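You operate a simulated robot arm through the tools that you are given. There is no shell and no other tool. Be economical: measure what you need, move in short steps, check, and stop when the job is done.

You are at the controls of a simulated robot arm. One attempt, no reset.

TASK
Move the carriage stop to the 300 mm mark and run the carriage up to it.
Fine: within 5 mm of the mark; free the black stop lock, lock it again before the run; selector ARM, hold the white button, selector OFF. Keep hands off the slide top while it runs.
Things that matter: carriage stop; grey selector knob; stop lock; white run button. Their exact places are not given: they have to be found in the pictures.

It is judged by the outcome, as a careful person would: the job done as asked, and still so three seconds after it is handed in. It fails if anything else is knocked over, pushed out of place, dropped, spilled or broken.

THE ROBOT
A 7-joint arm with a three-finger gripper, on a carriage that runs on a rail from [-228.2, 1.3] to [19.8, -0.1] (x, y) and turns from -182 to 150 degrees about z. Base frame: it is fixed where the carriage stands at the start and does not move with it; the origin is on the floor, on the carriage's upright axis, x ahead of it, y to its left, z up. Units: cm, degrees, N and s.
With the tool pointing down near the work surface it reaches from about 22 to 72 cm from the robot's upright axis, wherever it stands. Its first joint turns from -115.0 to 115.0 degrees. Places, roughly: carriage stop [70, -50, 100]; grey selector knob [50, -50, 90]; stop lock [70, -50, 110]; white run button [50, -40, 90]. Payload 2.69 kg.
The TCP is the grasp point between the finger pads, 3 cm short of the fingertips. In the tool frame z runs along the fingers and y along their closing line. The gripper opens to 12.8 cm. The gripper's body begins 11.7 cm behind the TCP.
Orientation is told as [roll, pitch, yaw] about the base's x, y, z axes, in that order, counted from this pose: with the fingers straight down and closing along the base's y, the tool's x points along the base's -x, its y along +y and its z along -z.

THE INTERFACE
- The arm moves only by the tool step_arm. Its argument "series" is one flat list of numbers, 7 for each row, row after row: the shift along the tool's x, y, z in mm, then the turn, a rotation vector about the tool's x, y, z in degrees, then the closure, from 0 (fully open) to 1 (shut). In form: [tx, ty, tz, rx, ry, rz, fingers, tx, ty, tz, rx, ry, rz, fingers, ...]. A call has 1 to 10 rows; each row is the pose to reach, as a shift and turn from the pose commanded when the call began, along the tool's axes at that moment. Each row takes 0.2 s and may step no farther than 5 cm and 8.6 degrees from the row before; otherwise, or with a gripper value out of range, the whole call is refused. A pose out of reach is approached as far as the arm can. The call stops where the force on the tool passes 50 N (or 10 N more than at its start, if that is more) or the arm is blocked; 0.2 s more then pass. The fingers move at their own pace and stop on an object; they squeeze with about 25 N. The grip force told is the motor's: it shows also when the fingers shut on nothing. Time passes only in rows, and 0.2 s behind the last, so rows that repeat a pose let the fingers close. The reply holds the time, the measured pose of the TCP, the force on the tool along the base axes, the opening and the grip force, in the units named above and with some noise, with the torque about the TCP (base axes, N m) and any sound that the robot's microphone picked up.
- Cameras (640 x 400 px; columns grow to the right, rows downward): "scene" is now at [-0.26, 10.8, 172.18]; the picture's right is [-0.71, -0.70, 0.00], its down [-0.46, 0.47, -0.75] and it looks along [0.53, -0.54, -0.66] (base axes); focal length 282 px, centre (320, 200). "wrist" rides on the gripper at [5.8, 5.4, -13.1] in the tool frame; the picture's right is [-0.68, 0.74, 0.00], its down [-0.62, -0.57, -0.55] and it looks along [-0.40, -0.37, 0.84] (tool axes); focal length 234 px, centre (320, 200).
- camera(camera): a new picture of that camera. No time passes.
- raise_lower(by): slides the trunk up (or, below 0, down) by that many cm; the arm and the scene camera ride with it, the base frame stays. It gives what a move gives, with no picture.
- roll_base(legs): drives the robot by 1 to 6 legs, each [ahead, left, turn to the left] in cm, cm and degrees, along the robot's own axes; the way and the turn of a leg run together, so that a leg with both is an arc; at most 150 cm and 180 degrees a leg. The arm and the cameras ride along, it lands a little off, and it stops where it bumps. It keeps to its track: a leg is cut to what the track allows. It gives what a move gives.
- turn_head(pan, tilt): turns the head with the scene camera to pan (to the left, within 155 degrees either way) and tilt (down, from -29 to 69), counted from straight ahead of the robot. It gives what a move gives.
- pixel_to_xyz(camera, pixels): for up to 12 pixels [column, row] of the newest picture of that camera ("zoom" is the newest enlarged one), the place [x, y, z] in the base frame of the surface seen there, good to about 0.2 cm. No time passes.
- close_up(camera, box): a new picture of the part [left, top, right, bottom] of that camera's present view, enlarged. No time passes.
- finish_job(): hands the job in; it is judged then, once.

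Keep the steps short. Do not move on a guess: measure, check each grasp and each placing, and mend mistakes. In all there are 80 turns and 68 pictures (those below and enlarged ones count). Leave the gripper open and the arm clear of the work at the hand-in unless told otherwise, and finish with a single line.

The tools are called as name(argument=value, ...) on one line, values as JSON. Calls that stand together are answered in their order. step_arm: Moves the arm, as the interface text tells. Its arguments: {"type":"object","properties":{"series":{"type":"array","items":{"type":"number"}}},"required":["series"]} The other tools are called the same way: raise_lower (by) slides the trunk up or down; roll_base (legs) drives the base; turn_head (pan, tilt) turns the head that bears the scene camera; camera (camera) takes a picture; pixel_to_xyz (camera, pixels) gives the place of the surface under pixels of a picture; close_up (camera, box) takes an enlarged picture of a part of a camera's view; finish_job () hands the job in.

At the start:

```text
time: 0.0
tool_pos: [26.11, -22.48, 138.29]
orientation: [0.0, 0.1, 0.0]
force: [0.0, -0.3, -0.5]
torque: [0.02, 0.01, 0.0]
grip_width: 12.8
finger_force: 0.0
trunk travel left (down, up): [-87.5, 11.5]
robot x, y, heading: [-0.08, -0.17, -0.1]
head pan, tilt: [-45.5, 41.1]
```

scene: 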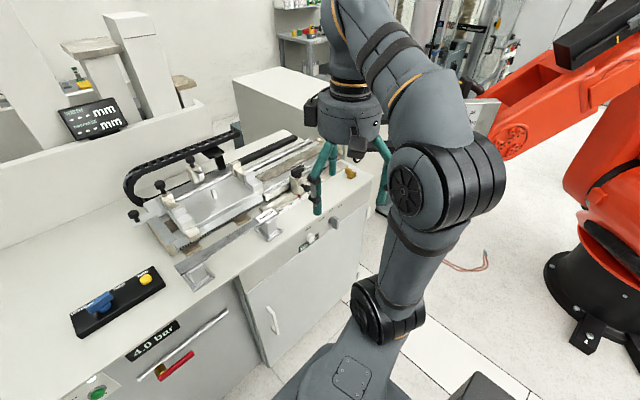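
wrist: 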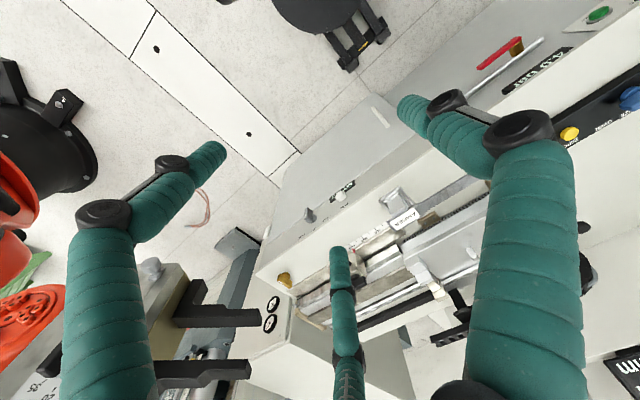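

I see the slide on the bench in the middle-left of the scene picture, and the front panel near (310,240). I'll enlarge both areas.

close_up(camera="scene", box=[120, 110, 380, 290])

close_up(camera="wrist", box=[250, 120, 500, 330])

```text
2.22 times, centred on (250, 200) of scene
```

zoom: 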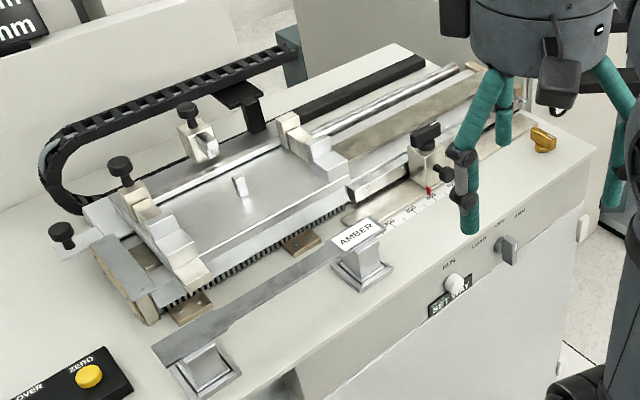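

```text
1.90 times, centred on (375, 225) of wrist
```

zoom: 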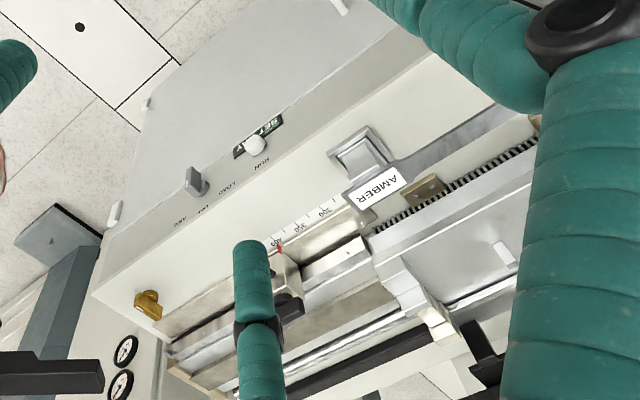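

The stop with its red pointer and the panel are partly hidden by the fingers. I'll enlarge the stop and the panel in the scene picture and measure them.

close_up(camera="scene", box=[250, 150, 370, 250])

pixel_to_xyz(camera="scene", pixels=[[294, 171], [294, 186], [270, 214], [326, 219], [305, 238], [340, 168], [300, 205], [180, 235], [210, 190], [285, 250], [185, 200], [265, 185]])

```text
4.00 times, centred on (310, 200) of scene
```

zoom: 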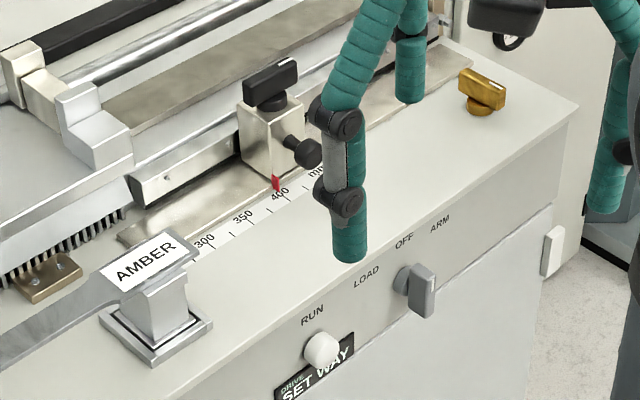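

```text
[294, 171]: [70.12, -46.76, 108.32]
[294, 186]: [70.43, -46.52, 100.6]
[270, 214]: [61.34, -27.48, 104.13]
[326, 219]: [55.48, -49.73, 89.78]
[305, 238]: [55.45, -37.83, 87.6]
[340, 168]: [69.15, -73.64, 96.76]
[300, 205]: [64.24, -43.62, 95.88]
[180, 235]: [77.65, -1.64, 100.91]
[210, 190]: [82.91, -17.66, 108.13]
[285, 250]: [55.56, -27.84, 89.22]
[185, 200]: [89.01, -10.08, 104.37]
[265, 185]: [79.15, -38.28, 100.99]
```

The lever at zoom (270,82) on the stop is the black lock. The pointer reads about 400, and the selector is at (415,285). The fingers block part of the view, so I'll move the arm 22 cm towards -y and look again.

step_arm(series=[0, -45, 0, 0, 0, 0, 0, 0, -90, 0, 0, 0, 0, 0, 0, -135, 0, 0, 0, 0, 0, 0, -180, 0, 0, 0, 0, 0, 0, -220, 0, 0, 0, 0, 0])

close_up(camera="scene", box=[250, 150, 370, 250])

camera(camera="wrist")

```text
time: 1.2
tool_pos: [26.2, -42.26, 138.18]
orientation: [-0.2, -0.1, 0.0]
force: [0.8, 0.0, -0.1]
torque: [-0.06, 0.0, -0.05]
grip_width: 12.8
finger_force: 0.0
out of reach, approached as far as the arm can: row 5
trunk travel left (down, up): [-87.5, 11.5]
robot x, y, heading: [0.28, 0.19, -0.3]
head pan, tilt: [-45.5, 41.1]
```

```text
4.00 times, centred on (310, 200) of scene
```

zoom: 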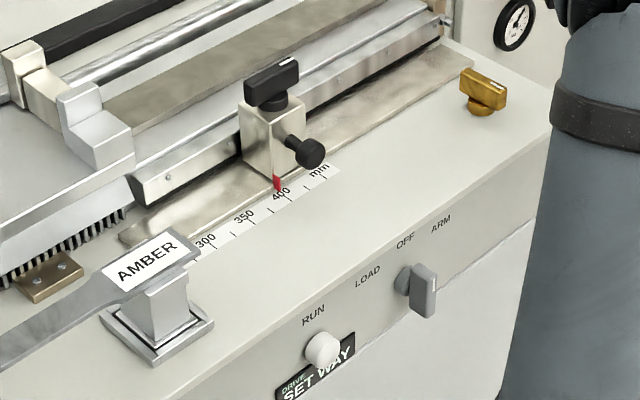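

```text
61 pictures are left
```

wrist: 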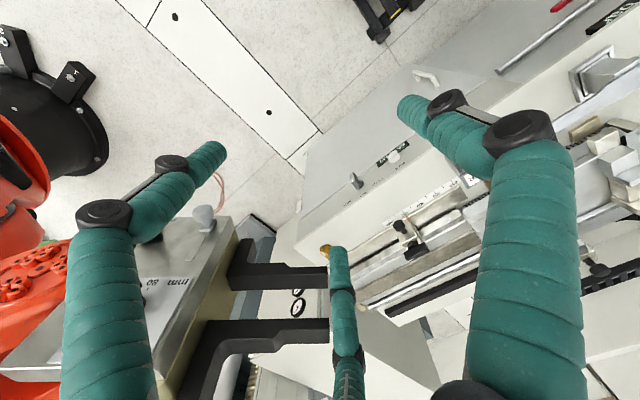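

Clear view now. I'll enlarge the stop and the panel further and measure both.

close_up(camera="scene", box=[280, 155, 344, 195])

pixel_to_xyz(camera="zoom", pixels=[[252, 170], [200, 190], [340, 130], [260, 230], [200, 260], [390, 300], [330, 260], [258, 370], [300, 210], [180, 200], [360, 110], [150, 330]])

close_up(camera="scene", box=[310, 195, 374, 235])

```text
10.00 times, centred on (312, 175) of scene
```

zoom: 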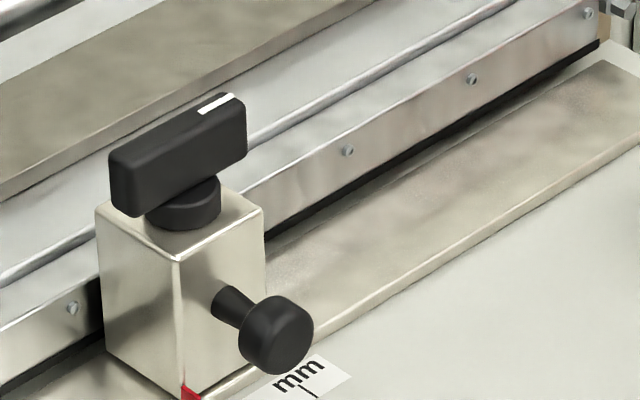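

```text
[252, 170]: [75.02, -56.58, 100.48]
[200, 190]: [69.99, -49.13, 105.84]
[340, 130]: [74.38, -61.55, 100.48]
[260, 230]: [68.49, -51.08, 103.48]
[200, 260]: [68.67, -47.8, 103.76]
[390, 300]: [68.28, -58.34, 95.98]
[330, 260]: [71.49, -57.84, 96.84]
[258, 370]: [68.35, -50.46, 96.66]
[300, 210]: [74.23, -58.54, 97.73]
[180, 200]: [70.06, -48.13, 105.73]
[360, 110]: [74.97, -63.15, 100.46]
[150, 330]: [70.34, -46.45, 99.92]
```

```text
10.00 times, centred on (342, 215) of scene
```

zoom: 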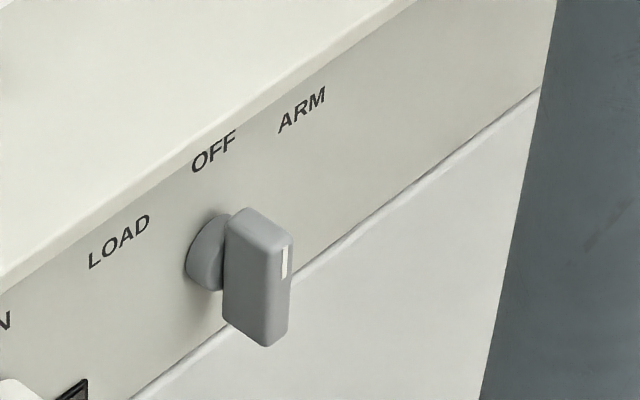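

The selector's white mark points up at OFF, with ARM to its right. I'll measure the knob, the labels and the button, then the lock lever.

pixel_to_xyz(camera="zoom", pixels=[[205, 250], [118, 240], [213, 152], [302, 110], [284, 262], [275, 240], [270, 335], [245, 235], [240, 300], [350, 200]])

close_up(camera="scene", box=[280, 155, 344, 195])

pixel_to_xyz(camera="zoom", pixels=[[125, 160], [237, 104], [130, 205], [240, 150], [175, 130], [215, 104], [275, 320], [275, 340], [120, 220], [178, 250], [258, 210], [188, 390]])

close_up(camera="scene", box=[264, 190, 328, 250])

```text
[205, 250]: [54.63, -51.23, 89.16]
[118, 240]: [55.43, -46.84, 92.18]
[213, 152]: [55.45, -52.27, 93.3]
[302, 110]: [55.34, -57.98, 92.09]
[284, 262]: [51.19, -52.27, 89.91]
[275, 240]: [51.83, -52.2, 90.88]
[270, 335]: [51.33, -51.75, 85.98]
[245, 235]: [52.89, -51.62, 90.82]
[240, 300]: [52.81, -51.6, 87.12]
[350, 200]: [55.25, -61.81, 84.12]
```

```text
10.00 times, centred on (312, 175) of scene
```

zoom: 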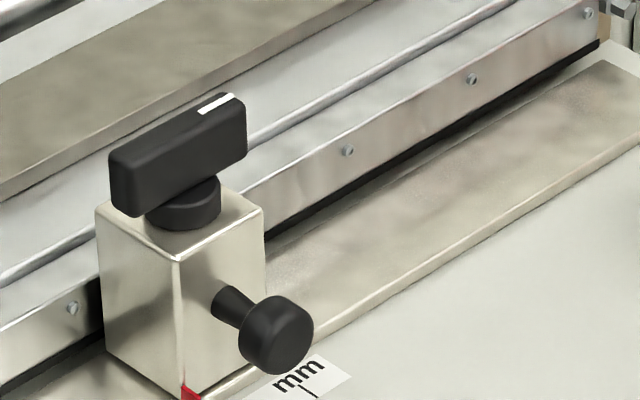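

```text
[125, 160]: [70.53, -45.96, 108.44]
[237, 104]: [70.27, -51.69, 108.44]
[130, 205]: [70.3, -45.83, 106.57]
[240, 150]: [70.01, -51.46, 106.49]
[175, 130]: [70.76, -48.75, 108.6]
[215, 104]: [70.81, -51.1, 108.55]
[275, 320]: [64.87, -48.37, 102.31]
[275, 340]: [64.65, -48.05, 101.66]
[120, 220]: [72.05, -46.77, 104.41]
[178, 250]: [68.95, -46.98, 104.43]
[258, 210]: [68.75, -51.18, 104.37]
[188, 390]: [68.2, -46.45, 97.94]
```

```text
6.67 times, centred on (296, 220) of scene
```

zoom: 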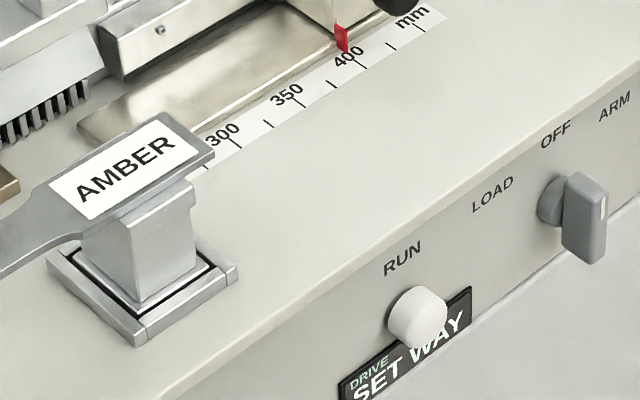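

Now I'll measure the scale ticks, the pointer and the button in this enlargement.

pixel_to_xyz(camera="zoom", pixels=[[237, 145], [302, 107], [363, 69], [342, 30], [344, 46], [348, 50], [418, 315], [400, 305], [455, 345], [205, 170], [420, 30], [212, 155]])

close_up(camera="scene", box=[280, 185, 328, 215])

camera(camera="scene")

```text
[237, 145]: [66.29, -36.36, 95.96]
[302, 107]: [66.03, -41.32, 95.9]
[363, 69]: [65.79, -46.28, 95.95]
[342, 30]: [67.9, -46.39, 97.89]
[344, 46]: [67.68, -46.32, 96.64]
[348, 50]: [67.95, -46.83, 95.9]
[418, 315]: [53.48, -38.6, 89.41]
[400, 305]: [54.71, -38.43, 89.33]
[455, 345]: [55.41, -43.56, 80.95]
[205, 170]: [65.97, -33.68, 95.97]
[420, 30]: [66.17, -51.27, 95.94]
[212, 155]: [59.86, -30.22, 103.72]
```

```text
13.33 times, centred on (304, 200) of scene
```

zoom: 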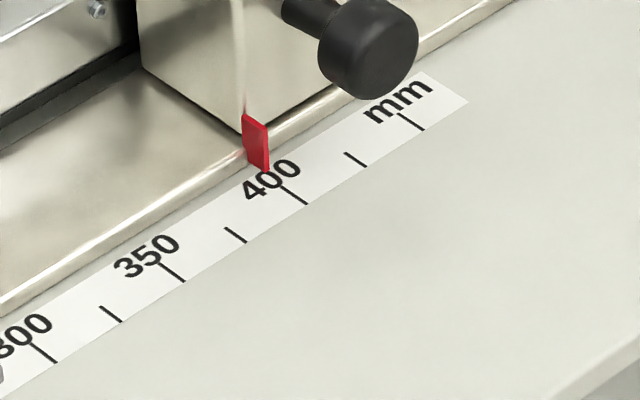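

```text
55 pictures are left
```

scene: 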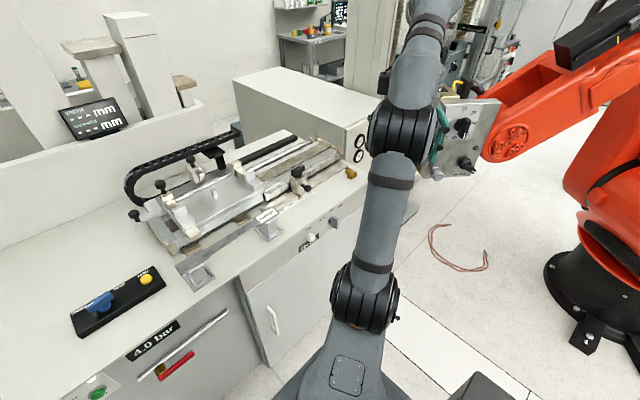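

The pointer is at y=-46.35, on the 400 tick (-46.3). The 300 tick is at y=-36.35, so the stop must go +100 mm. The lock lever lies along y, centred near (71,-49,107.5). I'll bring the arm back towards the middle, then drive nearer for reach.

step_arm(series=[0, 45, 0, 0, 0, 0, 0, 0, 90, 0, 0, 0, 0, 0, 0, 130, 0, 0, 0, 0, 0])

close_up(camera="scene", box=[50, 80, 210, 180])

roll_base(legs=[[10, 0, 0]])

```text
time: 2.0
tool_pos: [26.16, -29.01, 138.14]
orientation: [-0.1, 0.0, 0.0]
force: [-0.5, 1.4, 0.4]
torque: [-0.07, 0.02, 0.0]
grip_width: 12.81
finger_force: 0.0
trunk travel left (down, up): [-87.5, 11.5]
robot x, y, heading: [-0.22, 0.01, -0.1]
head pan, tilt: [-45.5, 41.1]
```

```text
4.00 times, centred on (130, 130) of scene
```

zoom: 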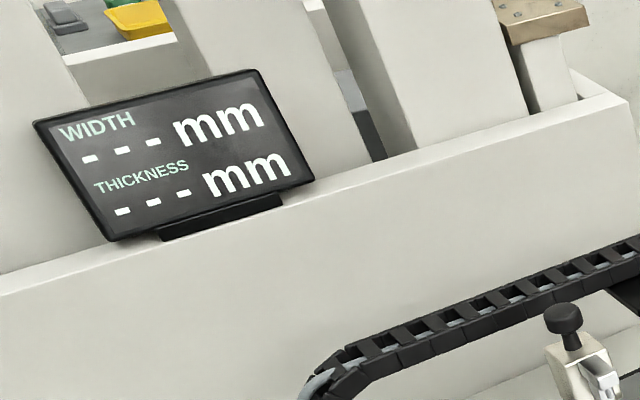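

```text
time: 3.1
tool_pos: [35.83, -29.42, 138.2]
orientation: [0.0, 0.0, -0.2]
force: [0.2, 0.0, 0.0]
torque: [0.01, 0.01, 0.02]
grip_width: 12.81
finger_force: 0.0
trunk travel left (down, up): [-87.5, 11.5]
robot x, y, heading: [9.54, -0.05, -0.0]
head pan, tilt: [-45.5, 41.1]
```

No bump. I'll go on to x≈19.

roll_base(legs=[[10, 0, 0]])

camera(camera="wrist")

camera(camera="scene")

```text
time: 4.3
tool_pos: [45.82, -29.33, 138.16]
orientation: [0.1, 0.0, -0.1]
force: [1.2, -0.4, -0.2]
torque: [0.01, 0.1, 0.0]
grip_width: 12.82
finger_force: 0.1
trunk travel left (down, up): [-87.5, 11.5]
robot x, y, heading: [19.47, -0.09, -0.1]
head pan, tilt: [-45.5, 41.1]
```

```text
53 pictures are left
```

wrist: 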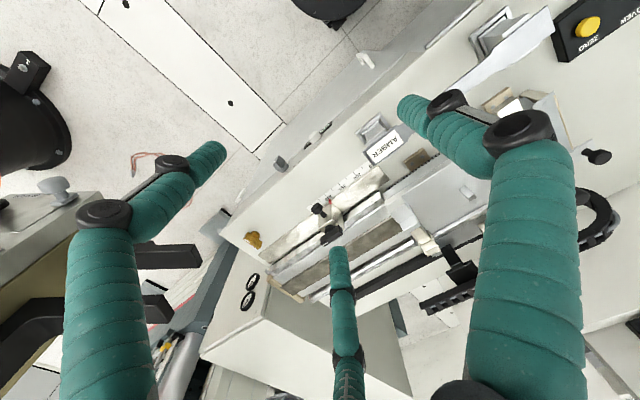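

```text
52 pictures are left
```

scene: 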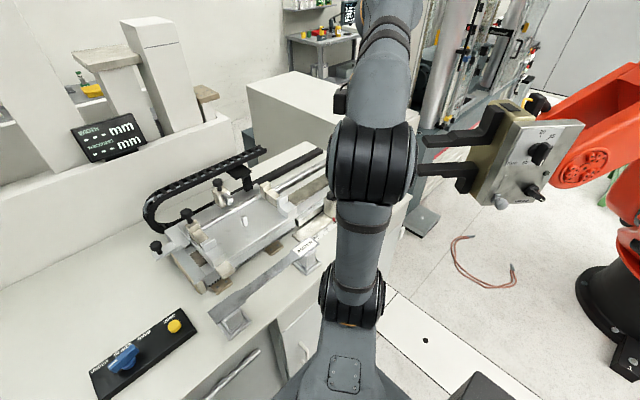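

The arm hides the stop in this view. I'll measure the other robot's gripper (prongs around (430,170)) and the carriage's near end before moving.

pixel_to_xyz(camera="scene", pixels=[[422, 168], [427, 138], [500, 150], [278, 198], [297, 215], [315, 238], [262, 208], [240, 222]])

close_up(camera="wrist", box=[230, 100, 470, 310])

pixel_to_xyz(camera="zoom", pixels=[[240, 315], [240, 285], [270, 375], [420, 320], [470, 290], [410, 270], [375, 230], [300, 260]])

```text
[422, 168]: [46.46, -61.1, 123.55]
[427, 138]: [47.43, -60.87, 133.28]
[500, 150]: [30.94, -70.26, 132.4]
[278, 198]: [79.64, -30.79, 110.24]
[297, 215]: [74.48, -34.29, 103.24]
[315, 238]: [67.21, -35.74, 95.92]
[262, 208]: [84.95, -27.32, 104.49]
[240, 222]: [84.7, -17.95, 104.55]
```

```text
1.90 times, centred on (350, 205) of wrist
```

zoom: 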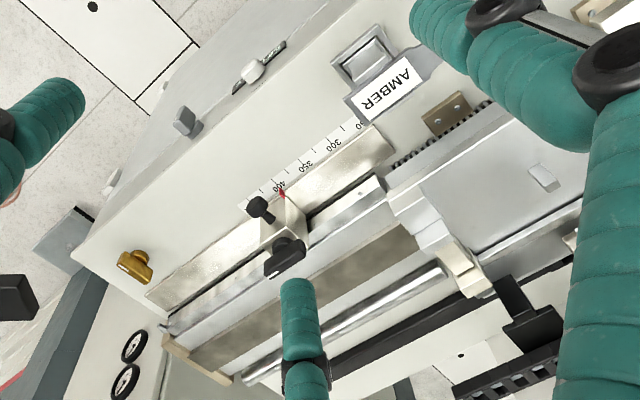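

```text
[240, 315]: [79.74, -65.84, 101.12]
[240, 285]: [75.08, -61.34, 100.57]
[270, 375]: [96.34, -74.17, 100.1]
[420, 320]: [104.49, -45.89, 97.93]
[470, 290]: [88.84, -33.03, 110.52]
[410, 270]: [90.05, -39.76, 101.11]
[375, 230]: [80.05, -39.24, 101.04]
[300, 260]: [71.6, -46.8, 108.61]
```

The carriage's near end is at about y=-33 with a fence up to z 110.5, so the work at the lever is clear. I'll move to above the lever while turning the tool so that the fingers close along x.

step_arm(series=[-25, -20, 10, 0, 0, 8, 0, -50, -40, 20, 0, 0, 16, 0, -75, -60, 30, 0, 0, 24, 0, -100, -80, 40, 0, 0, 32, 0, -125, -100, 50, 0, 0, 40, 0, -150, -120, 60, 0, 0, 48, 0, -175, -140, 70, 0, 0, 56, 0, -200, -160, 80, 0, 0, 64, 0, -225, -180, 90, 0, 0, 72, 0, -250, -196, 100, 0, 0, 80, 0])

camera(camera="wrist")

camera(camera="scene")

```text
time: 6.5
tool_pos: [61.93, -45.89, 128.14]
orientation: [0.3, 0.1, -80.4]
force: [-1.1, -0.8, 0.1]
torque: [0.12, -0.17, 0.02]
grip_width: 12.77
finger_force: 0.0
out of reach, approached as far as the arm can: row 7, 8, 9, 10
trunk travel left (down, up): [-87.5, 11.5]
robot x, y, heading: [19.36, 0.09, -0.1]
head pan, tilt: [-45.5, 41.1]
```

```text
50 pictures are left
```

wrist: 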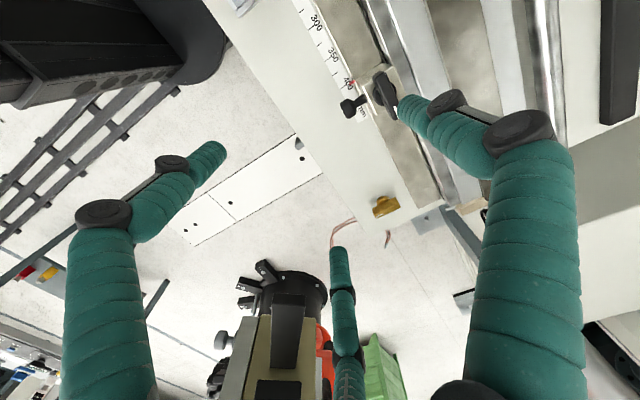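

```text
49 pictures are left
```

scene: 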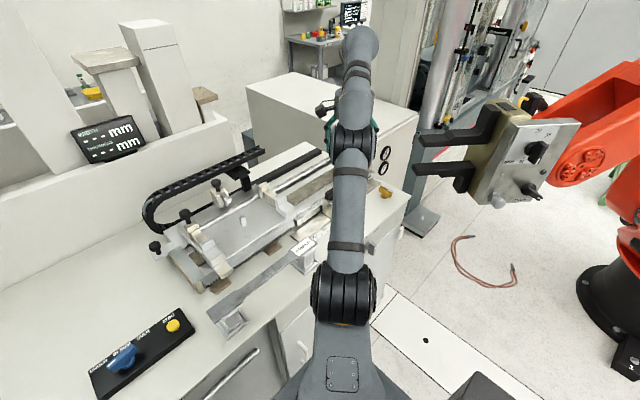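

The arm is at the edge of reach at this height. The wrist should reach farther lower down, so I'll descend to z≈115 and finish the turn to 90°.

step_arm(series=[0, 0, 33, 0, 0, 5, 0, 0, 0, 66, 0, 0, 9.6, 0, 0, 0, 100, 0, 0, 9.6, 0.2, 0, 0, 130, 0, 0, 9.6, 0.3])

```text
time: 7.5
tool_pos: [62.22, -45.91, 114.8]
orientation: [0.2, 0.2, -89.9]
force: [-0.6, -0.7, 0.2]
torque: [0.07, -0.1, 0.02]
grip_width: 9.01
finger_force: 0.1
trunk travel left (down, up): [-87.5, 11.5]
robot x, y, heading: [19.24, -0.21, -0.1]
head pan, tilt: [-45.5, 41.1]
```

Pose is (62.2,-45.9,114.8), yaw -90, so tool x is base +y and tool y is base +x. Now I'll move above the lever at (71,-48.9).

step_arm(series=[-10, 30, 0, 0, 0, 0, 0.3, -20, 60, 0, 0, 0, 0, 0.3, -30, 88, 0, 0, 0, 0, 0.3])

camera(camera="wrist")

camera(camera="scene")

```text
time: 8.3
tool_pos: [70.08, -47.82, 114.82]
orientation: [0.0, -0.2, -89.7]
force: [0.5, 0.9, 0.3]
torque: [-0.09, 0.04, 0.01]
grip_width: 8.93
finger_force: 0.1
out of reach, approached as far as the arm can: row 3
trunk travel left (down, up): [-87.5, 11.5]
robot x, y, heading: [19.55, 0.17, -0.1]
head pan, tilt: [-45.5, 41.1]
```

```text
48 pictures are left
```

wrist: 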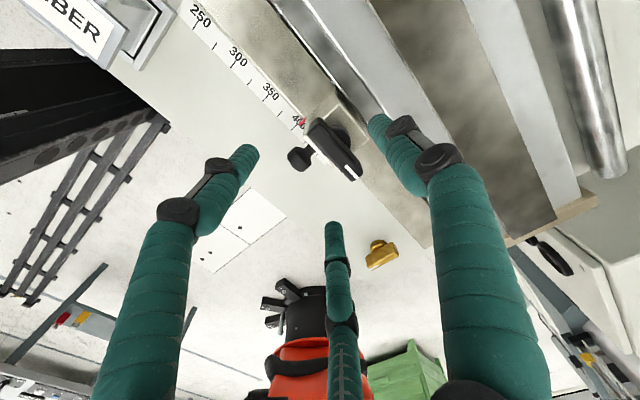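

```text
47 pictures are left
```

scene: 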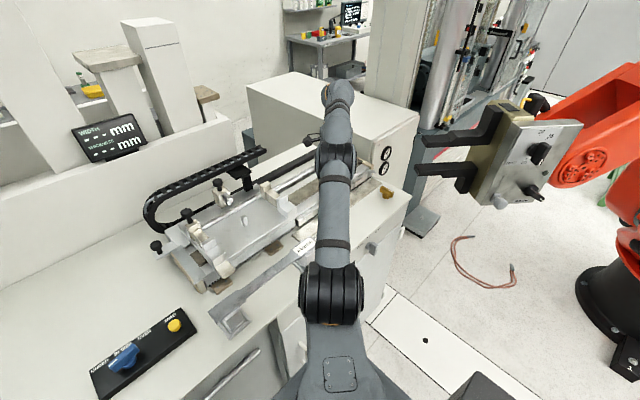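

Nearly there. Raising the trunk 11 cm should give more reach; then I'll come down with the arm.

raise_lower(by=11)

step_arm(series=[0, 0, 40, 0, 0, 0, 0.3, 0, 0, 80, 0, 0, 0, 0.3, 0, 0, 110, 0, 0, 0, 0.3, -10, 8, 115, 0, 0, 0, 0.4])

camera(camera="wrist")

```text
time: 9.7
tool_pos: [70.04, -47.81, 125.78]
orientation: [0.0, 0.1, -89.8]
force: [0.0, -0.6, -0.2]
torque: [-0.01, -0.03, 0.0]
grip_width: 8.97
finger_force: 0.0
trunk travel left (down, up): [-98.5, 0.5]
robot x, y, heading: [19.62, -0.43, -0.1]
head pan, tilt: [-45.5, 41.1]
```

```text
time: 10.7
tool_pos: [70.79, -48.97, 114.2]
orientation: [-0.1, 0.1, -89.7]
force: [0.1, 0.2, 0.0]
torque: [0.08, 0.0, 0.03]
grip_width: 7.69
finger_force: 0.0
trunk travel left (down, up): [-98.5, 0.5]
robot x, y, heading: [19.51, -0.31, -0.1]
head pan, tilt: [-45.5, 41.1]
```

```text
46 pictures are left
```

wrist: 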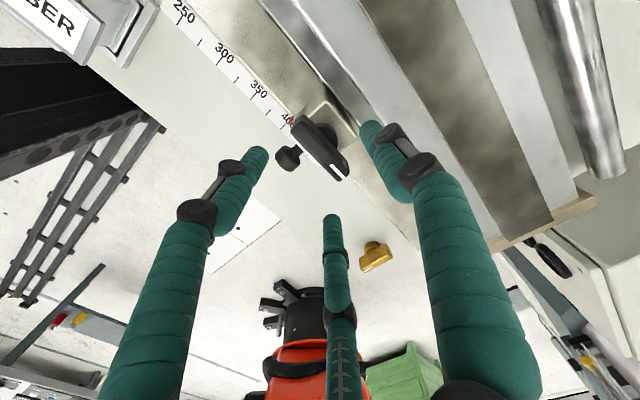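

The lever is seen centred between the fingers. There is also a third teal limb at (335,240), so I'll measure its place along with the lever's.

pixel_to_xyz(camera="wrist", pixels=[[332, 222], [338, 270], [342, 330], [345, 380], [257, 155], [370, 130], [320, 150], [302, 125], [338, 172], [335, 215]])

close_up(camera="scene", box=[250, 90, 410, 210])

```text
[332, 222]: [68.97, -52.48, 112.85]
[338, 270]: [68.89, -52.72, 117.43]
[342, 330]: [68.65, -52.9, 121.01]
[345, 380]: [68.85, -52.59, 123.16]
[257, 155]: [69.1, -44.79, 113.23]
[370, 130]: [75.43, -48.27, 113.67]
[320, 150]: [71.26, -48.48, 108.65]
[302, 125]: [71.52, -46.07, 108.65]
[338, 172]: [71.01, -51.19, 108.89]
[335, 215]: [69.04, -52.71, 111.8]
```

```text
3.33 times, centred on (330, 150) of scene
```

zoom: 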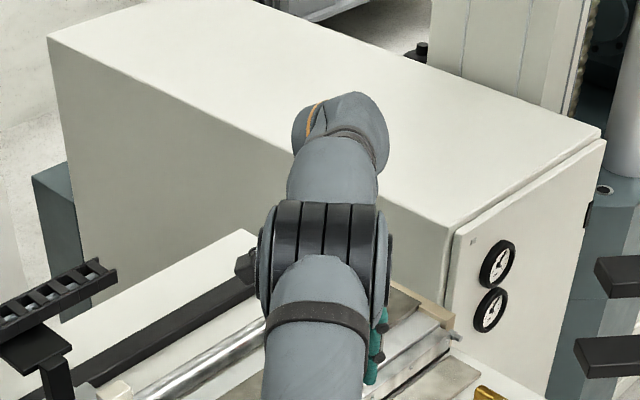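

The gripper really has three centric fingers: one at +x and two at (±y, -x). That still gives a good three-point hold on the lever (y -45.9 to -51.7, x≈71). I'll descend 60 mm so the tips sit at about z 105, above the block top at 104.4.

step_arm(series=[0, 2, 20, 0, 0, 0, 0.4, 0, 2, 40, 0, 0, 0, 0.4, 0, 2, 60, 0, 0, 0, 0.4])

camera(camera="wrist")

```text
time: 11.5
tool_pos: [71.01, -48.97, 108.34]
orientation: [0.0, 0.0, -89.7]
force: [-0.2, -0.3, -1.0]
torque: [-0.03, 0.0, 0.01]
grip_width: 7.68
finger_force: 0.1
trunk travel left (down, up): [-98.5, 0.5]
robot x, y, heading: [19.95, -0.23, -0.1]
head pan, tilt: [-45.5, 41.1]
```

```text
44 pictures are left
```

wrist: 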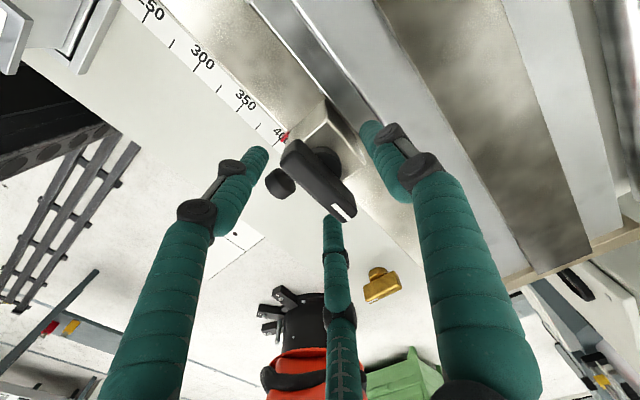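

The lever stands between the three fingers. Closing on it.

step_arm(series=[0, 0, 0, 0, 0, 0, 0.7, 0, 0, 0, 0, 0, 0.8, 0, 0, 0, 0, 0, 0.9, 0, 0, 0, 0, 0, 1, 0, 0, 0, 0, 0, 1])

camera(camera="wrist")

```text
refused: series must hold 7 numbers for each row
```

```text
43 pictures are left
```

wrist: 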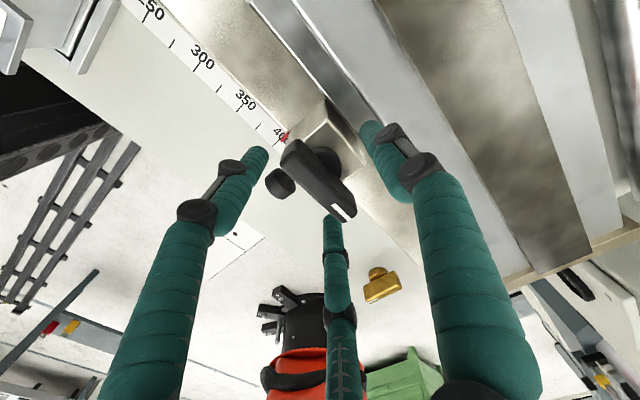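

I miscounted the row. Closing again with correct rows.

step_arm(series=[0, 0, 0, 0, 0, 0, 0.7, 0, 0, 0, 0, 0, 0, 0.8, 0, 0, 0, 0, 0, 0, 0.9, 0, 0, 0, 0, 0, 0, 1, 0, 0, 0, 0, 0, 0, 1])

camera(camera="wrist")

```text
time: 12.7
tool_pos: [70.83, -49.01, 108.4]
orientation: [0.0, 0.0, -89.8]
force: [-5.4, -0.2, -2.7]
torque: [-0.06, 0.07, 0.02]
grip_width: 3.6
finger_force: 30.2
trunk travel left (down, up): [-98.5, 0.5]
robot x, y, heading: [19.75, -0.3, -0.4]
head pan, tilt: [-45.5, 41.1]
```

```text
42 pictures are left
```

wrist: 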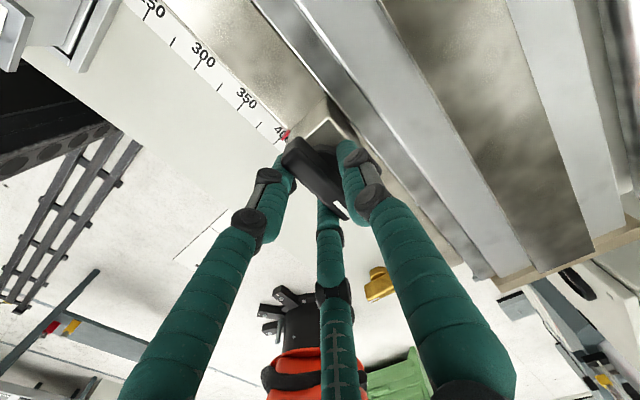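

Gripped (3.6 cm, 30 N). I'll try turning counter-clockwise from above (tool -z), as for loosening, in small steps and watching the torque.

step_arm(series=[0, 0, 0, 0, 0, -6, 1, 0, 0, 0, 0, 0, -12, 1, 0, 0, 0, 0, 0, -18, 1])

close_up(camera="wrist", box=[200, 60, 440, 240])

```text
time: 13.5
tool_pos: [70.73, -49.1, 108.34]
orientation: [0.0, 0.0, -71.6]
force: [-8.0, -3.2, 1.5]
torque: [0.97, 0.3, 0.0]
grip_width: 3.54
finger_force: 44.6
trunk travel left (down, up): [-98.5, 0.5]
robot x, y, heading: [19.33, -0.55, 0.1]
head pan, tilt: [-45.5, 41.1]
```

```text
2.22 times, centred on (320, 150) of wrist
```

zoom: 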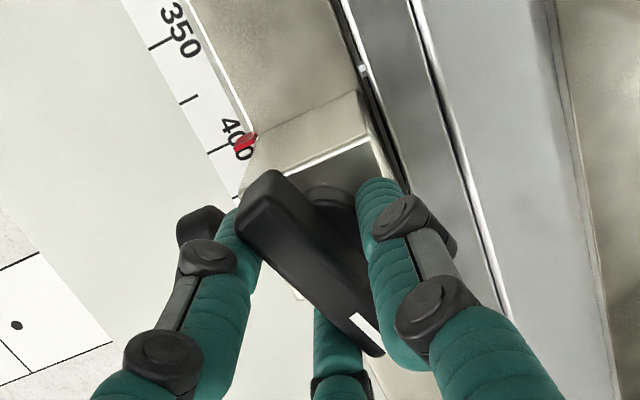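

The lever turns with the tool at low torque. Continuing in the same direction.

step_arm(series=[0, 0, 0, 0, 0, -8, 1, 0, 0, 0, 0, 0, -16, 1, 0, 0, 0, 0, 0, -24, 1, 0, 0, 0, 0, 0, -32, 1])

close_up(camera="wrist", box=[200, 60, 440, 240])

```text
time: 14.5
tool_pos: [70.9, -48.87, 108.33]
orientation: [0.1, -0.1, -39.5]
force: [-7.6, -0.1, 1.1]
torque: [-0.65, -0.81, 0.0]
grip_width: 3.51
finger_force: 45.3
trunk travel left (down, up): [-98.5, 0.5]
robot x, y, heading: [19.74, -0.25, -0.1]
head pan, tilt: [-45.5, 41.1]
```

```text
2.22 times, centred on (320, 150) of wrist
```

zoom: 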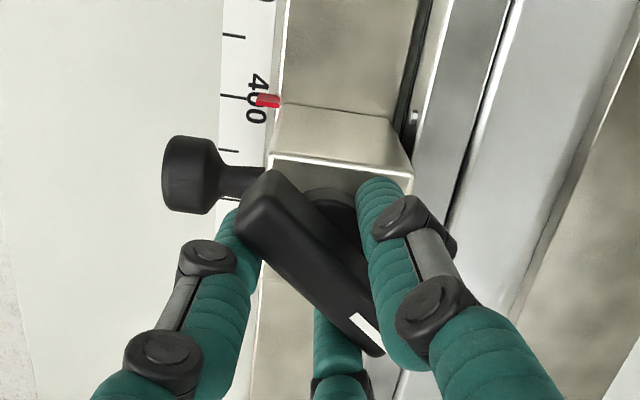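

Turned 50° and still free. Continuing to 90°.

step_arm(series=[0, 0, 0, 0, 0, -8, 1, 0, 0, 0, 0, 0, -16, 1, 0, 0, 0, 0, 0, -24, 1, 0, 0, 0, 0, 0, -32, 1, 0, 0, 0, 0, 0, -40, 1])

close_up(camera="wrist", box=[200, 60, 440, 240])

```text
time: 15.7
tool_pos: [71.14, -48.89, 108.29]
orientation: [0.0, -0.2, 0.4]
force: [5.2, -2.9, 9.1]
torque: [0.42, 0.24, -0.64]
grip_width: 3.5
finger_force: 45.5
trunk travel left (down, up): [-98.5, 0.5]
robot x, y, heading: [19.52, 0.25, 0.0]
head pan, tilt: [-45.5, 41.1]
```

```text
2.22 times, centred on (320, 150) of wrist
```

zoom: 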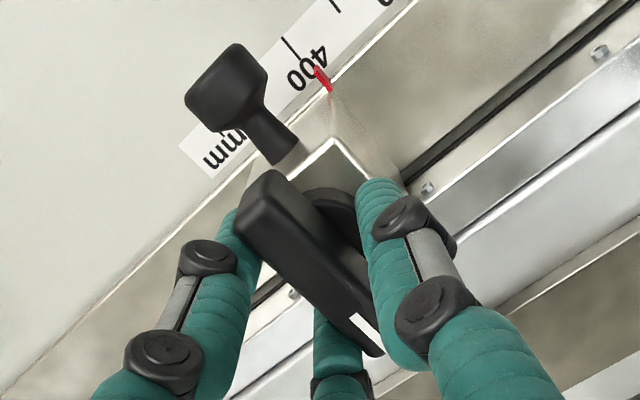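

The lever now lies along x, and the torque is rising to -0.64, which is likely its end stop. I'll test the slide by pushing 15 mm along +y.

step_arm(series=[0, 5, 0, 0, 0, 0, 1, 0, 10, 0, 0, 0, 0, 1, 0, 15, 0, 0, 0, 0, 1])

camera(camera="wrist")

```text
time: 16.5
tool_pos: [71.14, -47.29, 108.3]
orientation: [-0.1, -0.1, 0.3]
force: [10.8, -1.8, 8.6]
torque: [0.46, -1.13, -0.55]
grip_width: 3.52
finger_force: 45.7
trunk travel left (down, up): [-98.5, 0.5]
robot x, y, heading: [19.77, -0.16, -0.2]
head pan, tilt: [-45.5, 41.1]
```

```text
38 pictures are left
```

wrist: 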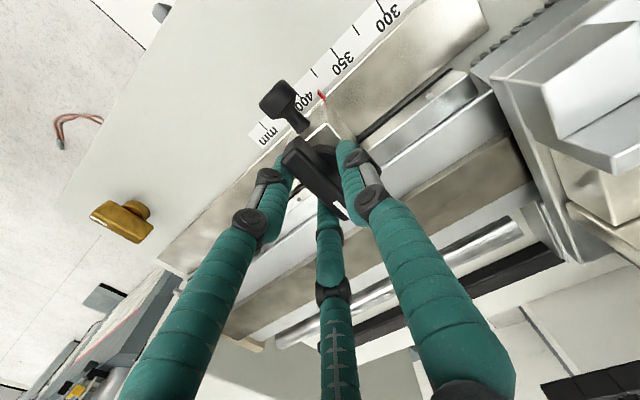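

The stop slides freely (low force; pointer now between 400 and 375). I'll go on 80 mm and then measure the pointer.

step_arm(series=[0, 12, 0, 0, 0, 0, 1, 0, 24, 0, 0, 0, 0, 1, 0, 36, 0, 0, 0, 0, 1, 0, 48, 0, 0, 0, 0, 1, 0, 60, 0, 0, 0, 0, 1, 0, 72, 0, 0, 0, 0, 1, 0, 82, 0, 0, 0, 0, 1])

close_up(camera="wrist", box=[200, 20, 440, 200])

```text
time: 18.1
tool_pos: [71.15, -39.2, 108.34]
orientation: [-0.3, -0.2, 0.3]
force: [13.5, -1.2, 20.9]
torque: [0.54, -0.17, -0.46]
grip_width: 3.52
finger_force: 45.4
trunk travel left (down, up): [-98.5, 0.5]
robot x, y, heading: [19.5, 0.26, -0.2]
head pan, tilt: [-45.5, 41.1]
```

```text
2.22 times, centred on (320, 110) of wrist
```

zoom: 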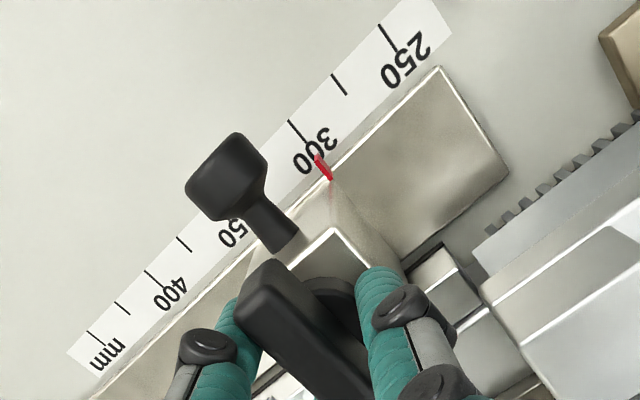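

I'll measure the pointer and the ticks in this enlargement.

pixel_to_xyz(camera="zoom", pixels=[[297, 131], [303, 138], [340, 84], [388, 38], [158, 283], [318, 157], [321, 161], [325, 168], [329, 176]])

```text
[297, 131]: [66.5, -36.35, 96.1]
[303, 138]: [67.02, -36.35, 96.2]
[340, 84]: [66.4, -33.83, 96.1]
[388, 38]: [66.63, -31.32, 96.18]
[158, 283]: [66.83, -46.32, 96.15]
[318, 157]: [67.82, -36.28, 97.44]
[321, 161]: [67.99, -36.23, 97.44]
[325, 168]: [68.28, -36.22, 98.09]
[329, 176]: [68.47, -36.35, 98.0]
```

The pointer is at y≈-36.27 against the 300 tick at -36.35, so it is within 1 mm. Now I'll turn the lock back (tool +z, 90°) to where it was.

step_arm(series=[0, 0, 0, 0, 0, 8, 1, 0, 0, 0, 0, 0, 16, 1, 0, 0, 0, 0, 0, 24, 1, 0, 0, 0, 0, 0, 32, 1, 0, 0, 0, 0, 0, 40, 1, 0, 0, 0, 0, 0, 48, 1, 0, 0, 0, 0, 0, 56, 1, 0, 0, 0, 0, 0, 64, 1, 0, 0, 0, 0, 0, 72, 1, 0, 0, 0, 0, 0, 80, 1])

step_arm(series=[0, 0, 0, 0, 0, 5, 1, 0, 0, 0, 0, 0, 10, 1, 0, 0, 0, 0, 0, 12, 1])

close_up(camera="wrist", box=[180, 20, 440, 220])

```text
time: 20.3
tool_pos: [70.79, -38.85, 108.48]
orientation: [0.1, 0.2, -79.9]
force: [5.5, 4.3, 16.3]
torque: [-0.22, -0.68, 0.03]
grip_width: 3.51
finger_force: 45.1
trunk travel left (down, up): [-98.5, 0.5]
robot x, y, heading: [19.44, -0.27, 0.0]
head pan, tilt: [-45.5, 41.1]
```

```text
time: 21.1
tool_pos: [70.88, -39.04, 108.49]
orientation: [-0.1, 0.1, -91.7]
force: [-0.4, 7.2, 14.4]
torque: [0.54, -0.66, 1.15]
grip_width: 3.51
finger_force: 44.7
trunk travel left (down, up): [-98.5, 0.5]
robot x, y, heading: [19.52, -0.25, -0.0]
head pan, tilt: [-45.5, 41.1]
```

```text
2.00 times, centred on (310, 120) of wrist
```

zoom: 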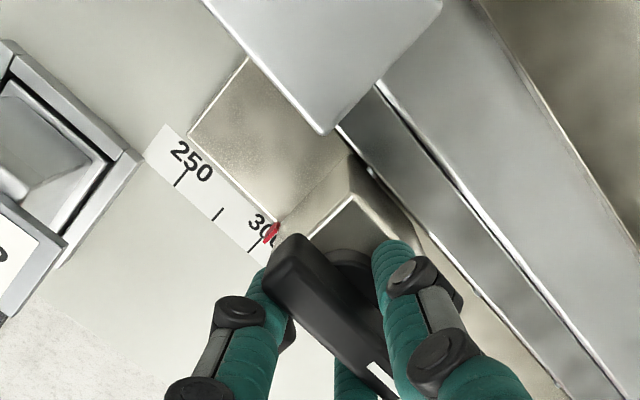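

The torque rises to 1.15 at -91.7°, so the lever is at its end. I'll test the lock with a gentle 3 mm push along -y and read the force.

step_arm(series=[-3, 0, 0, 0, 0, -2, 1, -3, 0, 0, 0, 0, -2, 1])

close_up(camera="wrist", box=[180, 20, 440, 220])

pixel_to_xyz(camera="zoom", pixels=[[257, 245], [268, 234], [273, 226], [271, 238], [218, 214], [182, 178]])

```text
time: 21.7
tool_pos: [70.9, -38.95, 108.36]
orientation: [-0.2, 0.2, -89.8]
force: [-3.8, 18.2, 5.7]
torque: [-0.3, -0.37, 0.07]
grip_width: 3.48
finger_force: 44.9
trunk travel left (down, up): [-98.5, 0.5]
robot x, y, heading: [19.98, -0.24, -0.1]
head pan, tilt: [-45.5, 41.1]
```

```text
2.00 times, centred on (310, 120) of wrist
```

zoom: 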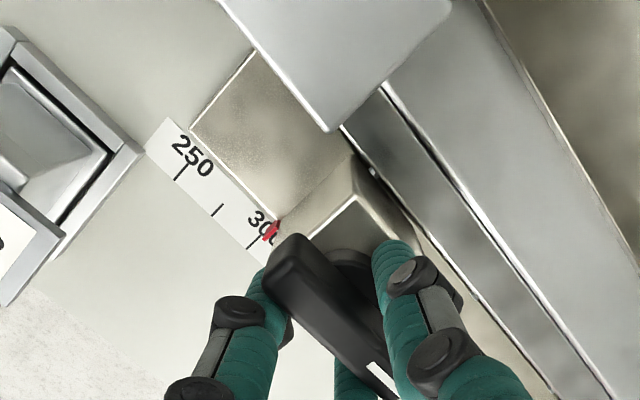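

```text
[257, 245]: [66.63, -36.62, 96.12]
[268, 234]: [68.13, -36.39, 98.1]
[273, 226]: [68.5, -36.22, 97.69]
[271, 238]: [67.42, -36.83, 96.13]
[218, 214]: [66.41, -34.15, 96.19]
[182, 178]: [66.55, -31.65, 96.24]
```

The force rises to 18 N with no movement, so the stop is locked and still at 300. I'll open and rise.

step_arm(series=[0, 0, 0, 0, 0, 0, 0.6, 0, 0, 0, 0, 0, 0, 0.45, 0, 0, 0, 0, 0, 0, 0.45, 0, 0, -30, 0, 0, 0, 0.45, 0, 0, -60, 0, 0, 0, 0.45, 0, 0, -100, 0, 0, 0, 0.45])

close_up(camera="wrist", box=[180, 20, 440, 220])

pixel_to_xyz(camera="zoom", pixels=[[268, 234], [320, 280], [280, 210], [300, 180], [340, 130], [360, 320]])

```text
time: 23.1
tool_pos: [70.93, -39.34, 118.4]
orientation: [0.1, 0.0, -89.8]
force: [1.0, -0.2, 0.4]
torque: [0.0, 0.01, 0.02]
grip_width: 7.05
finger_force: 0.0
trunk travel left (down, up): [-98.5, 0.5]
robot x, y, heading: [19.63, -0.47, -0.1]
head pan, tilt: [-45.5, 41.1]
```

```text
2.00 times, centred on (310, 120) of wrist
```

zoom: 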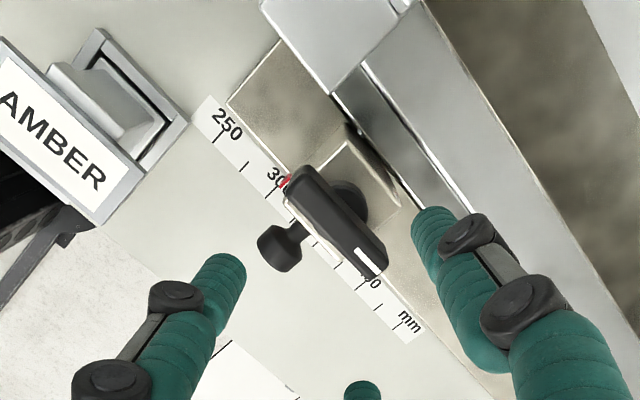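

```text
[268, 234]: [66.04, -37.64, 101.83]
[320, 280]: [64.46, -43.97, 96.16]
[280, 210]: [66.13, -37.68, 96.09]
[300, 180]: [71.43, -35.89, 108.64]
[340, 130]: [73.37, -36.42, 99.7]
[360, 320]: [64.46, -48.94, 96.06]
```

The stop reads 300, the lever is back along y, and the gripper is free of it. Next is the selector. I'll lift and pull back towards (47,-39,136) while turning the tool back.

step_arm(series=[0, -5, -25, 0, 0, -4, 0.4, 0, -15, -50, 0, 0, -12, 0.4, 0, -40, -75, 0, 0, -20, 0.4, 0, -65, -100, 0, 0, -28, 0.4, 0, -90, -125, 0, 0, -36, 0.4, 0, -120, -145, 0, 0, -44, 0.4, 0, -150, -160, 0, 0, -52, 0.4, 0, -180, -170, 0, 0, -60, 0.4, 0, -210, -175, 0, 0, -68, 0.4, 0, -240, -180, 0, 0, -76, 0.4])

roll_base(legs=[[-24, 0, 0]])

camera(camera="scene")

```text
time: 25.3
tool_pos: [46.88, -39.61, 136.51]
orientation: [0.0, -0.2, -13.6]
force: [-1.0, -0.1, -0.5]
torque: [-0.02, -0.09, 0.0]
grip_width: 7.68
finger_force: 0.1
trunk travel left (down, up): [-98.5, 0.5]
robot x, y, heading: [19.62, -0.24, -0.1]
head pan, tilt: [-45.5, 41.1]
```

```text
time: 27.1
tool_pos: [23.02, -39.45, 136.36]
orientation: [0.0, 0.0, -13.8]
force: [-0.7, -0.1, -1.1]
torque: [0.01, 0.0, 0.01]
grip_width: 7.69
finger_force: 0.1
trunk travel left (down, up): [-98.5, 0.5]
robot x, y, heading: [-4.12, -0.05, -0.5]
head pan, tilt: [-45.5, 41.1]
```

```text
33 pictures are left
```

scene: 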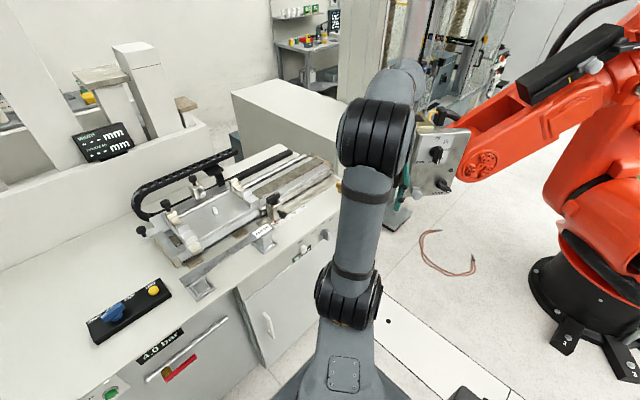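

The view to the panel is clear. I'll square the yaw, then pitch the tool to point at the panel (+x).

step_arm(series=[0, 0, 0, 0, 0, -7, 0.4, 0, 0, 0, 0, 0, -13.7, 0.4])

step_arm(series=[0, 0, 0, 0, -8.5, 0, 0.4, 0, 0, 0, 0, -17, 0, 0.4, 0, 0, 0, 0, -25.5, 0, 0.4, 0, 0, 0, 0, -34, 0, 0.4, 0, 0, 0, 0, -42.5, 0, 0.4, 0, 0, 0, 0, -51, 0, 0.4, 0, 0, 0, 0, -59.5, 0, 0.4, 0, 0, 0, 0, -68, 0, 0.4, 0, 0, 0, 0, -76.5, 0, 0.4, 0, 0, 0, 0, -85, 0, 0.4])

camera(camera="scene")

```text
time: 27.7
tool_pos: [22.95, -39.48, 136.43]
orientation: [-0.1, -0.1, 0.0]
force: [0.3, -0.1, 0.0]
torque: [-0.02, -0.03, 0.02]
grip_width: 7.65
finger_force: 0.0
trunk travel left (down, up): [-98.5, 0.5]
robot x, y, heading: [-4.79, -0.24, -0.1]
head pan, tilt: [-45.5, 41.1]
```

```text
time: 29.9
tool_pos: [24.85, -43.84, 143.44]
orientation: [8.1, -83.3, -10.2]
force: [0.6, -0.7, 0.8]
torque: [-0.01, 0.01, -0.01]
grip_width: 7.67
finger_force: 0.1
out of reach, approached as far as the arm can: row 9, 10
trunk travel left (down, up): [-98.5, 0.5]
robot x, y, heading: [-4.16, 0.28, -0.1]
head pan, tilt: [-45.5, 41.1]
```

```text
32 pictures are left
```

scene: 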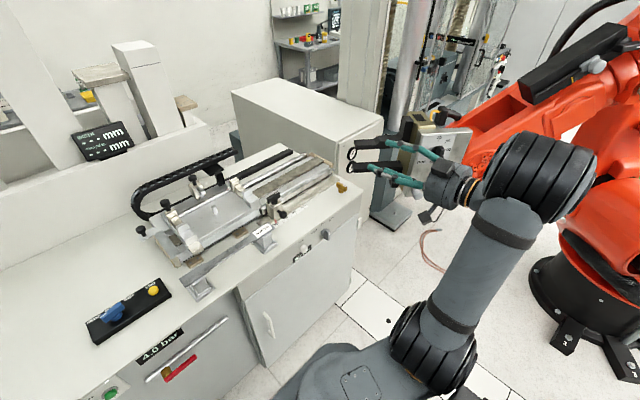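

The tool now points at the panel. Before lowering the trunk I'll check how near the arm's elbow (540,180) and gripper are to the orange robot's head (440,150).

pixel_to_xyz(camera="scene", pixels=[[540, 160], [490, 180], [460, 195], [585, 170], [430, 350], [450, 145], [415, 140], [465, 130], [490, 120], [440, 170], [405, 160], [520, 240]])

camera(camera="wrist")

```text
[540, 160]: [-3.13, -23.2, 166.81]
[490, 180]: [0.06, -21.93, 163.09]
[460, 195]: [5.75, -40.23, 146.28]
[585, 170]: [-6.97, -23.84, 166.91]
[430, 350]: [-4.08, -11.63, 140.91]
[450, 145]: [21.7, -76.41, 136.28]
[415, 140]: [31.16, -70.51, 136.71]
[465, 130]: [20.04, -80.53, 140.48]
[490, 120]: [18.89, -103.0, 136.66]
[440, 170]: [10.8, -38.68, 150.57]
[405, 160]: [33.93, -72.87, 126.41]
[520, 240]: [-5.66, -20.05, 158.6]
```

```text
31 pictures are left
```

wrist: 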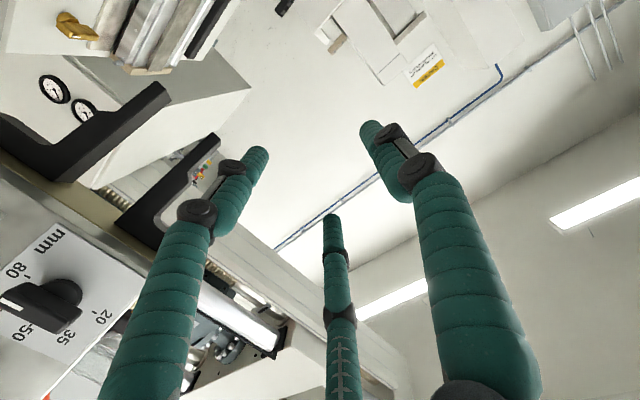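

Clearance is ample: my elbow is at y≈-24 and the other head is at y<-60. I'll lower the trunk 52 cm.

raise_lower(by=-52)

camera(camera="scene")

```text
refused: -52 is not a number from -40 to 40
```

```text
30 pictures are left
```

scene: 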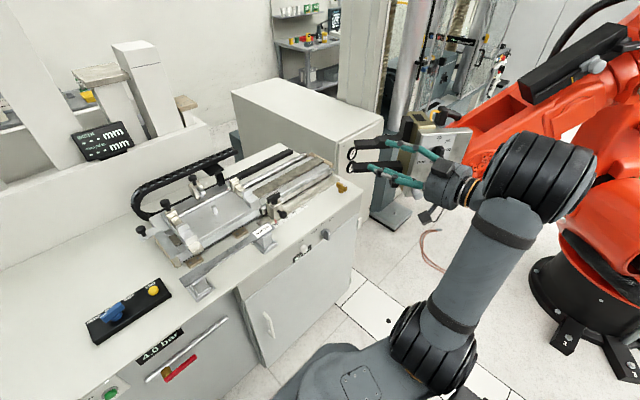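

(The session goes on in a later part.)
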